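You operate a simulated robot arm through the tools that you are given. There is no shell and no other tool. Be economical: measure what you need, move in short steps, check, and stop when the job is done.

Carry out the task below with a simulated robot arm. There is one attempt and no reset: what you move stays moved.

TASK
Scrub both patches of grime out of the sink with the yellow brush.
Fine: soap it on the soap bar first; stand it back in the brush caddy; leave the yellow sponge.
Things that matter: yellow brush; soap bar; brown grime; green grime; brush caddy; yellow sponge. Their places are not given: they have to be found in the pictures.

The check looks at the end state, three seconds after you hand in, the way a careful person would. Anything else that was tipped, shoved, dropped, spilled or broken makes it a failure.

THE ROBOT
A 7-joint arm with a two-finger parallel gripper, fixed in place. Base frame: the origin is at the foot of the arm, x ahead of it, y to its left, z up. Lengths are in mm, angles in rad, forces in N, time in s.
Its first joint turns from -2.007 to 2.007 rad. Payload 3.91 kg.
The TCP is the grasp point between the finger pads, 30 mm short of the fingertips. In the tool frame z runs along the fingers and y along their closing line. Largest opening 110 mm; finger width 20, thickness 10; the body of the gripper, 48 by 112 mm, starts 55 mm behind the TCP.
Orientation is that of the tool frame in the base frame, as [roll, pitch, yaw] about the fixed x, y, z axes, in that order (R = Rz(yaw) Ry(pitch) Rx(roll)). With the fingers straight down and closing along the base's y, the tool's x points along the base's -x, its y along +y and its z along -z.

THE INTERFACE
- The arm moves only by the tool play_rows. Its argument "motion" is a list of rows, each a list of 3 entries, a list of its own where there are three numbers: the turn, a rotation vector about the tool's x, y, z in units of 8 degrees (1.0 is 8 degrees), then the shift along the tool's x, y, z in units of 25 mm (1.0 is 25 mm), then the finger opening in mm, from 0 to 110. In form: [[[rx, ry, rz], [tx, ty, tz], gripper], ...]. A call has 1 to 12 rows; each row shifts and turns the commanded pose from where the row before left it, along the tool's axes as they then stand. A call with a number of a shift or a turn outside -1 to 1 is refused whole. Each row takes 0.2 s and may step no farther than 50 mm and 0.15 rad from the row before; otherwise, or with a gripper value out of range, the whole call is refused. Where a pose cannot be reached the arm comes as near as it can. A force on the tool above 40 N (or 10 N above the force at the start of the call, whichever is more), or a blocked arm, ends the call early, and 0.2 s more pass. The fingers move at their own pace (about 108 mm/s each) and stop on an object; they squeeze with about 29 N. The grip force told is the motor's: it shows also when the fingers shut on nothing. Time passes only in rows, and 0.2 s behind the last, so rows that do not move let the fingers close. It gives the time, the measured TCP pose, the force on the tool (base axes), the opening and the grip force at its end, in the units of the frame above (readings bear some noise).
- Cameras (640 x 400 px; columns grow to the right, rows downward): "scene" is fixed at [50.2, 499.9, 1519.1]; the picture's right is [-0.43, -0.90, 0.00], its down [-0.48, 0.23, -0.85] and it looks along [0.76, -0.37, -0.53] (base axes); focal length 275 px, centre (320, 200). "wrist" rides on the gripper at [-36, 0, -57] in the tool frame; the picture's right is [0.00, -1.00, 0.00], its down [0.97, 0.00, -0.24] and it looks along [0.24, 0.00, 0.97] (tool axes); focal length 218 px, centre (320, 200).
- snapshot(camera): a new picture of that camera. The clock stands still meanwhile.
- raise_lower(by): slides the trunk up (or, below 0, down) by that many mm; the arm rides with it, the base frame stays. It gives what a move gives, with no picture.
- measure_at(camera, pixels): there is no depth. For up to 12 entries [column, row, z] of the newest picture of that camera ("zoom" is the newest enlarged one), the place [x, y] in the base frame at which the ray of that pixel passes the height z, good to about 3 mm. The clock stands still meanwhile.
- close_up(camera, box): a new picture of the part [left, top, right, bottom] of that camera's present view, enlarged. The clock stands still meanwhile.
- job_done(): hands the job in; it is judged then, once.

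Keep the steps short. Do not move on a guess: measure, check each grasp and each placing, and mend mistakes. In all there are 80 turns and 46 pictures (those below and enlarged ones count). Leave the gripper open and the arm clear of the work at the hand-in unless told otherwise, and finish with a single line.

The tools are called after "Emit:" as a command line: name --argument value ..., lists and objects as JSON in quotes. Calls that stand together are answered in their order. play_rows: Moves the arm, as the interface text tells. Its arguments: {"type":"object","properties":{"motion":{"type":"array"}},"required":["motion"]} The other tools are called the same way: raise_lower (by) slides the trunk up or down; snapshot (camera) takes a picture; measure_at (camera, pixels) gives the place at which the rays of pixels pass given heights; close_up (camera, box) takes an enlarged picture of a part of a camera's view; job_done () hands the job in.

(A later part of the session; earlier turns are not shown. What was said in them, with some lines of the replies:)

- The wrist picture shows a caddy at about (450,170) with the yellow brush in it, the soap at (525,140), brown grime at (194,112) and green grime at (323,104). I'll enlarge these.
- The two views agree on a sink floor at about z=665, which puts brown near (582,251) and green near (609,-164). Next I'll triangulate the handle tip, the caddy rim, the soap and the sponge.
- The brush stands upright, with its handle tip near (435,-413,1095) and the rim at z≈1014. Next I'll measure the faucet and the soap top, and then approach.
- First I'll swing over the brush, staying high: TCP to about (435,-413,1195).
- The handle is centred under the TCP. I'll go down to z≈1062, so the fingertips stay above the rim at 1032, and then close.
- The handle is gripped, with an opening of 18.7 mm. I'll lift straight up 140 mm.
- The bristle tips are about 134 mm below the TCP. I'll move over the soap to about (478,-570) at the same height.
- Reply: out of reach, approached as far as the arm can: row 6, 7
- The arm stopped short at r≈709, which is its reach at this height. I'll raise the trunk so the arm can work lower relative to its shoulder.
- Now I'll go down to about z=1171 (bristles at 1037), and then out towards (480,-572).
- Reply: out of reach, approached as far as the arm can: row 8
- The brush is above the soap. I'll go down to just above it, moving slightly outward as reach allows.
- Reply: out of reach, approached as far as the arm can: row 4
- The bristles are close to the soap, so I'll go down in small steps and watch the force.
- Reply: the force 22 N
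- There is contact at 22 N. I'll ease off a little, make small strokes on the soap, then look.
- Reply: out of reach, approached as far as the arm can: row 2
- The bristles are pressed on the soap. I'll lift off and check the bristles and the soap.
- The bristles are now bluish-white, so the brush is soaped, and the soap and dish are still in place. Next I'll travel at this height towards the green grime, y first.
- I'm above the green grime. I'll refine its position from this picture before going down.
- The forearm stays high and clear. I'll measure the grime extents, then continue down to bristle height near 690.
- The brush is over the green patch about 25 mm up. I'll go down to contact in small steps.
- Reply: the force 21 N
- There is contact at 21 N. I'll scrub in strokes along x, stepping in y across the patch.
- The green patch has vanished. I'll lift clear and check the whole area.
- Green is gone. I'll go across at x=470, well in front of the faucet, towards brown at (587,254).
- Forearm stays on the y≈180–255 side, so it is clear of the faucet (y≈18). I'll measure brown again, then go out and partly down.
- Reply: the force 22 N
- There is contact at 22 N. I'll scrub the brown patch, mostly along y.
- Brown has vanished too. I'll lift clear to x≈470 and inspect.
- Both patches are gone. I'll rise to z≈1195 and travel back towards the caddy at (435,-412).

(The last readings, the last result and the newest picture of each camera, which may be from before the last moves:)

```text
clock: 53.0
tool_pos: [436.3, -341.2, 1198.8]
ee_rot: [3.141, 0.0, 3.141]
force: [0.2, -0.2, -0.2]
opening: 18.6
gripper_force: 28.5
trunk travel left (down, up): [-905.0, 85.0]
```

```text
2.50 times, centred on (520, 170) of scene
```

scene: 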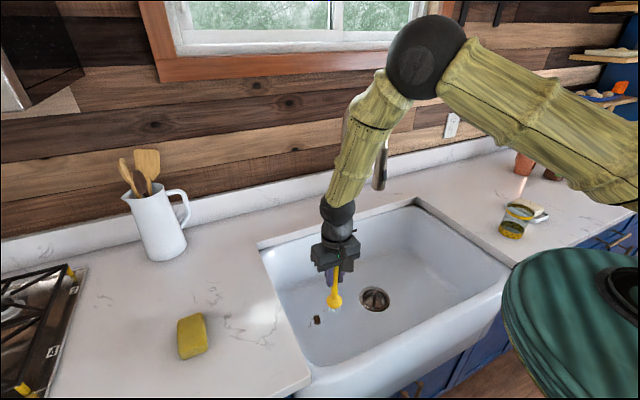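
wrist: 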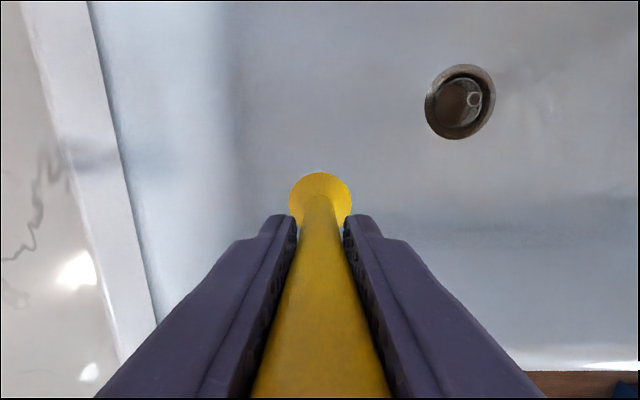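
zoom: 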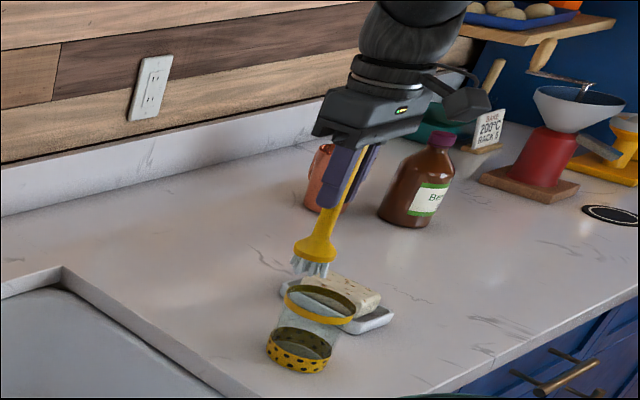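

Emit:
measure_at --camera "scene" --pixels '[[516, 200.4, 1060], [516, 200.4, 1080], [516, 200.4, 1100]]'

Emit:
play_rows --motion '[[[0, 0, 0], [0, -0.95, 0], 0], [[0, 0, 0], [0, -0.95, 0], 0], [[0, 0, 0], [0, -0.95, 0], 0], [[0, 0, 0], [0, 0, 0], 0]]'

Emit:
snapshot --camera "wrist"

Emit:
close_up --camera "scene" --box '[440, 90, 600, 250]'

```text
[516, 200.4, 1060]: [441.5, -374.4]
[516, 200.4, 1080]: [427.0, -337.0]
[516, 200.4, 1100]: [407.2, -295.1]
```

```text
clock: 54.0
tool_pos: [436.2, -414.4, 1199.4]
ee_rot: [3.141, 0.0, -3.14]
force: [0.2, 0.1, -1.2]
opening: 18.7
gripper_force: 28.8
trunk travel left (down, up): [-905.0, 85.0]
```

```text
11 pictures are left
```

wrist: 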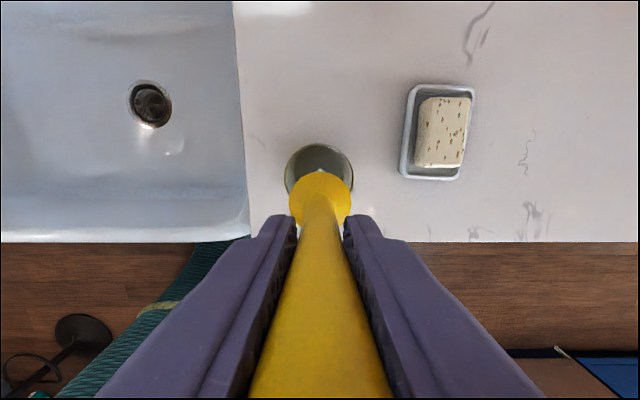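

```text
2.50 times, centred on (520, 170) of scene
```

zoom: 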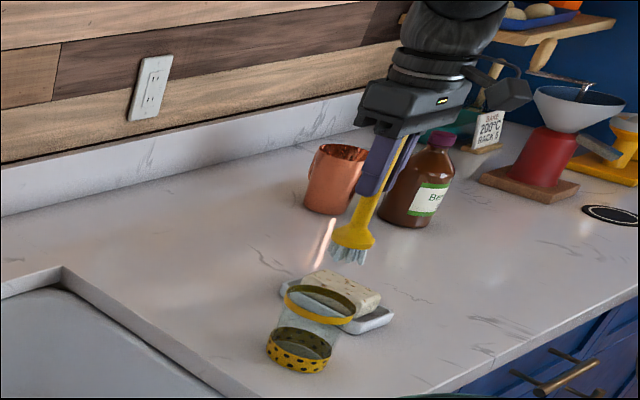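

Bristles are now about 122 mm below the TCP, because the brush slid up a little in the grip. The caddy is centred under it. I'll go down to TCP≈1056 first.

Emit:
play_rows --motion '[[[0, 0, 0], [0, 0.08, 0.8], 0], [[0, 0, 0], [0, 0, 0.8], 0], [[0, 0, 0], [0, 0, 0.8], 0], [[0, 0, 0], [0, 0, 0.8], 0], [[0, 0, 0], [0, 0, 0.8], 0], [[0, 0, 0], [0, 0, 0.8], 0], [[0, 0, 0], [0, 0, 0.6], 0], [[0, 0, 0], [0, 0, 0.3], 0], [[0, 0, 0], [0, 0, 0], 0]]'

Emit:
close_up --camera "scene" --box '[470, 160, 570, 260]'

```text
clock: 56.0
tool_pos: [435.9, -412.1, 1055.0]
ee_rot: [-3.141, 0.0, -3.14]
force: [0.3, 0.5, -0.1]
opening: 18.6
gripper_force: 29.0
trunk travel left (down, up): [-905.0, 85.0]
```

```text
4.00 times, centred on (520, 210) of scene
```

zoom: 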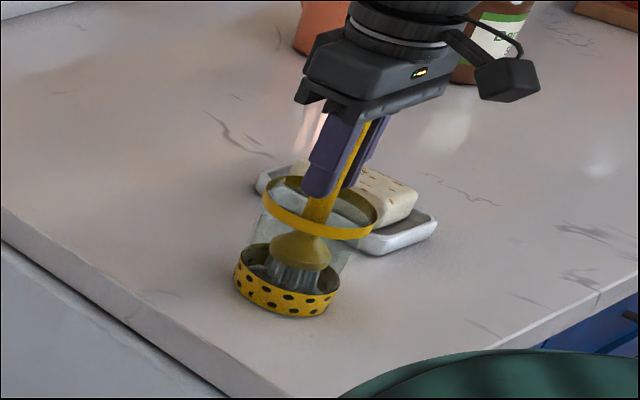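

The brush is inside the caddy, and the head is slightly above its resting height. I'll go down in small steps to feel the caddy floor.

Emit:
play_rows --motion '[[[0, 0, 0], [0, 0, 0.12], 0], [[0, 0, 0], [0, 0, 0.12], 0], [[0, 0, 0], [0, 0, 0], 0]]'

```text
clock: 56.8
tool_pos: [436.2, -411.1, 1051.3]
ee_rot: [-3.141, 0.0, -3.141]
force: [-0.4, 0.7, -0.9]
opening: 18.7
gripper_force: 28.6
trunk travel left (down, up): [-905.0, 85.0]
```

Emit:
play_rows --motion '[[[0, 0, 0], [0, 0, 0.1], 0], [[0, 0, 0], [0, 0, 0.1], 0], [[0, 0, 0], [0, 0, 0], 0]]'

```text
clock: 57.6
tool_pos: [435.4, -412.3, 1045.7]
ee_rot: [-3.141, 0.0, -3.14]
force: [-0.8, 0.6, 1.9]
opening: 18.7
gripper_force: 29.1
trunk travel left (down, up): [-905.0, 85.0]
```

Emit:
play_rows --motion '[[[0, 0, 0], [0, 0, 0.08], 0], [[0, 0, 0], [0, 0, 0], 0]]'

```text
clock: 58.2
tool_pos: [436.4, -411.3, 1044.8]
ee_rot: [-3.139, 0.003, -3.142]
force: [1.9, 1.7, 17.0]
opening: 18.8
gripper_force: 29.1
trunk travel left (down, up): [-905.0, 85.0]
```

The brush is on the caddy floor. I'll ease 1.5 mm back and open slowly.

Emit:
play_rows --motion '[[[0, 0, 0], [0, 0, -0.06], 0], [[0, 0, 0], [0, 0, 0], 0], [[0, 0, 0], [0, 0, 0], 20], [[0, 0, 0], [0, 0, 0], 23], [[0, 0, 0], [0, 0, 0], 28], [[0, 0, 0], [0, 0, 0], 34], [[0, 0, 0], [0, 0, 0], 40], [[0, 0, 0], [0, 0, 0], 40]]'

Emit:
close_up --camera "scene" --box '[470, 160, 570, 260]'

Emit:
snapshot --camera "wrist"

```text
clock: 60.0
tool_pos: [435.8, -412.2, 1044.6]
ee_rot: [3.14, 0.0, -3.14]
force: [-0.4, -0.9, -0.4]
opening: 39.7
gripper_force: 0.0
trunk travel left (down, up): [-905.0, 85.0]
```

```text
4.00 times, centred on (520, 210) of scene
```

zoom: 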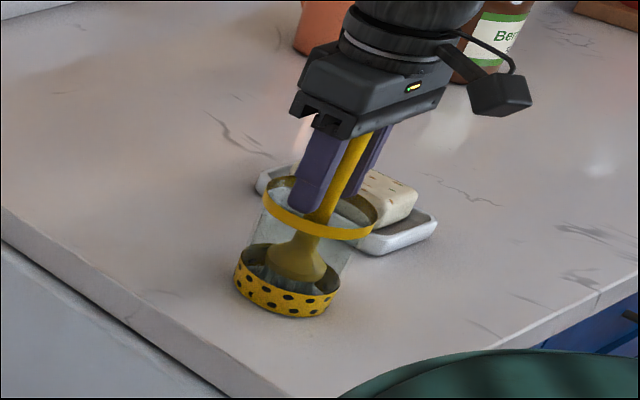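

```text
7 pictures are left
```

wrist: 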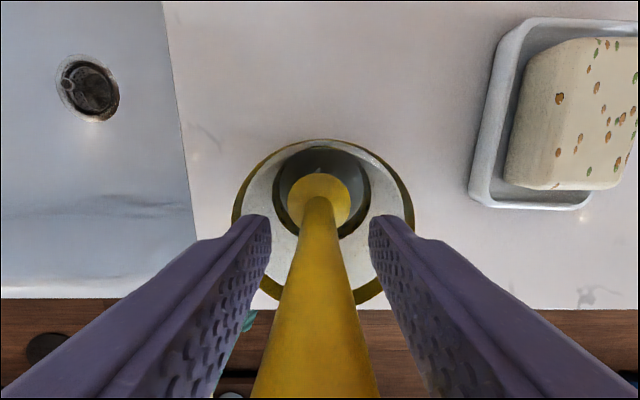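

The brush stands free and upright in the caddy. I'll rise straight up and open fully once clear.

Emit:
play_rows --motion '[[[0, 0, 0], [0, 0, -0.4], 40], [[0, 0, 0], [0, 0, -0.7], 40], [[0, 0, 0], [0, 0, -1], 40], [[0, 0, 0], [0, 0, -1], 40], [[0, 0, 0], [0, 0, -1], 40], [[0, 0, 0], [0, 0, -1], 40], [[0, 0, 0], [0, 0, -1], 40], [[0, 0, 0], [0, 0, -1], 60], [[0, 0, 0], [0, 0, -1], 90], [[0, 0, 0], [0, 0, -1], 110], [[0, 0, 0], [0, 0, -1], 110], [[0, 0, 0], [0, 0, 0], 110]]'

Emit:
snapshot --camera "scene"

Emit:
close_up --camera "wrist" --box '[240, 70, 480, 230]'

```text
clock: 62.6
tool_pos: [436.1, -411.6, 1299.0]
ee_rot: [3.141, 0.001, -3.142]
force: [0.0, 0.1, 1.2]
opening: 110.1
gripper_force: 0.1
trunk travel left (down, up): [-905.0, 85.0]
```

```text
6 pictures are left
```

scene: 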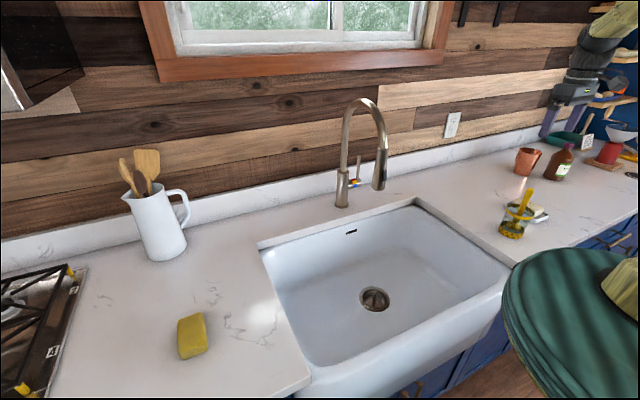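

```text
2.50 times, centred on (360, 150) of wrist
```

zoom: 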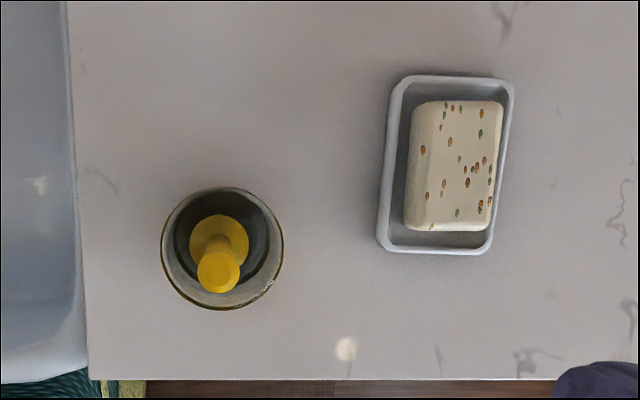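

The sink is clean, the brush stands upright in the caddy, and the soap and sponge are undisturbed. The gripper is open and the arm is clear, so I'll hand in.

Emit:
job_done

```text
The job is handed in.
```

Both grime patches are scrubbed out with the soaped yellow brush, the brush is back upright in the caddy, and the sponge was left alone; the job is handed in.
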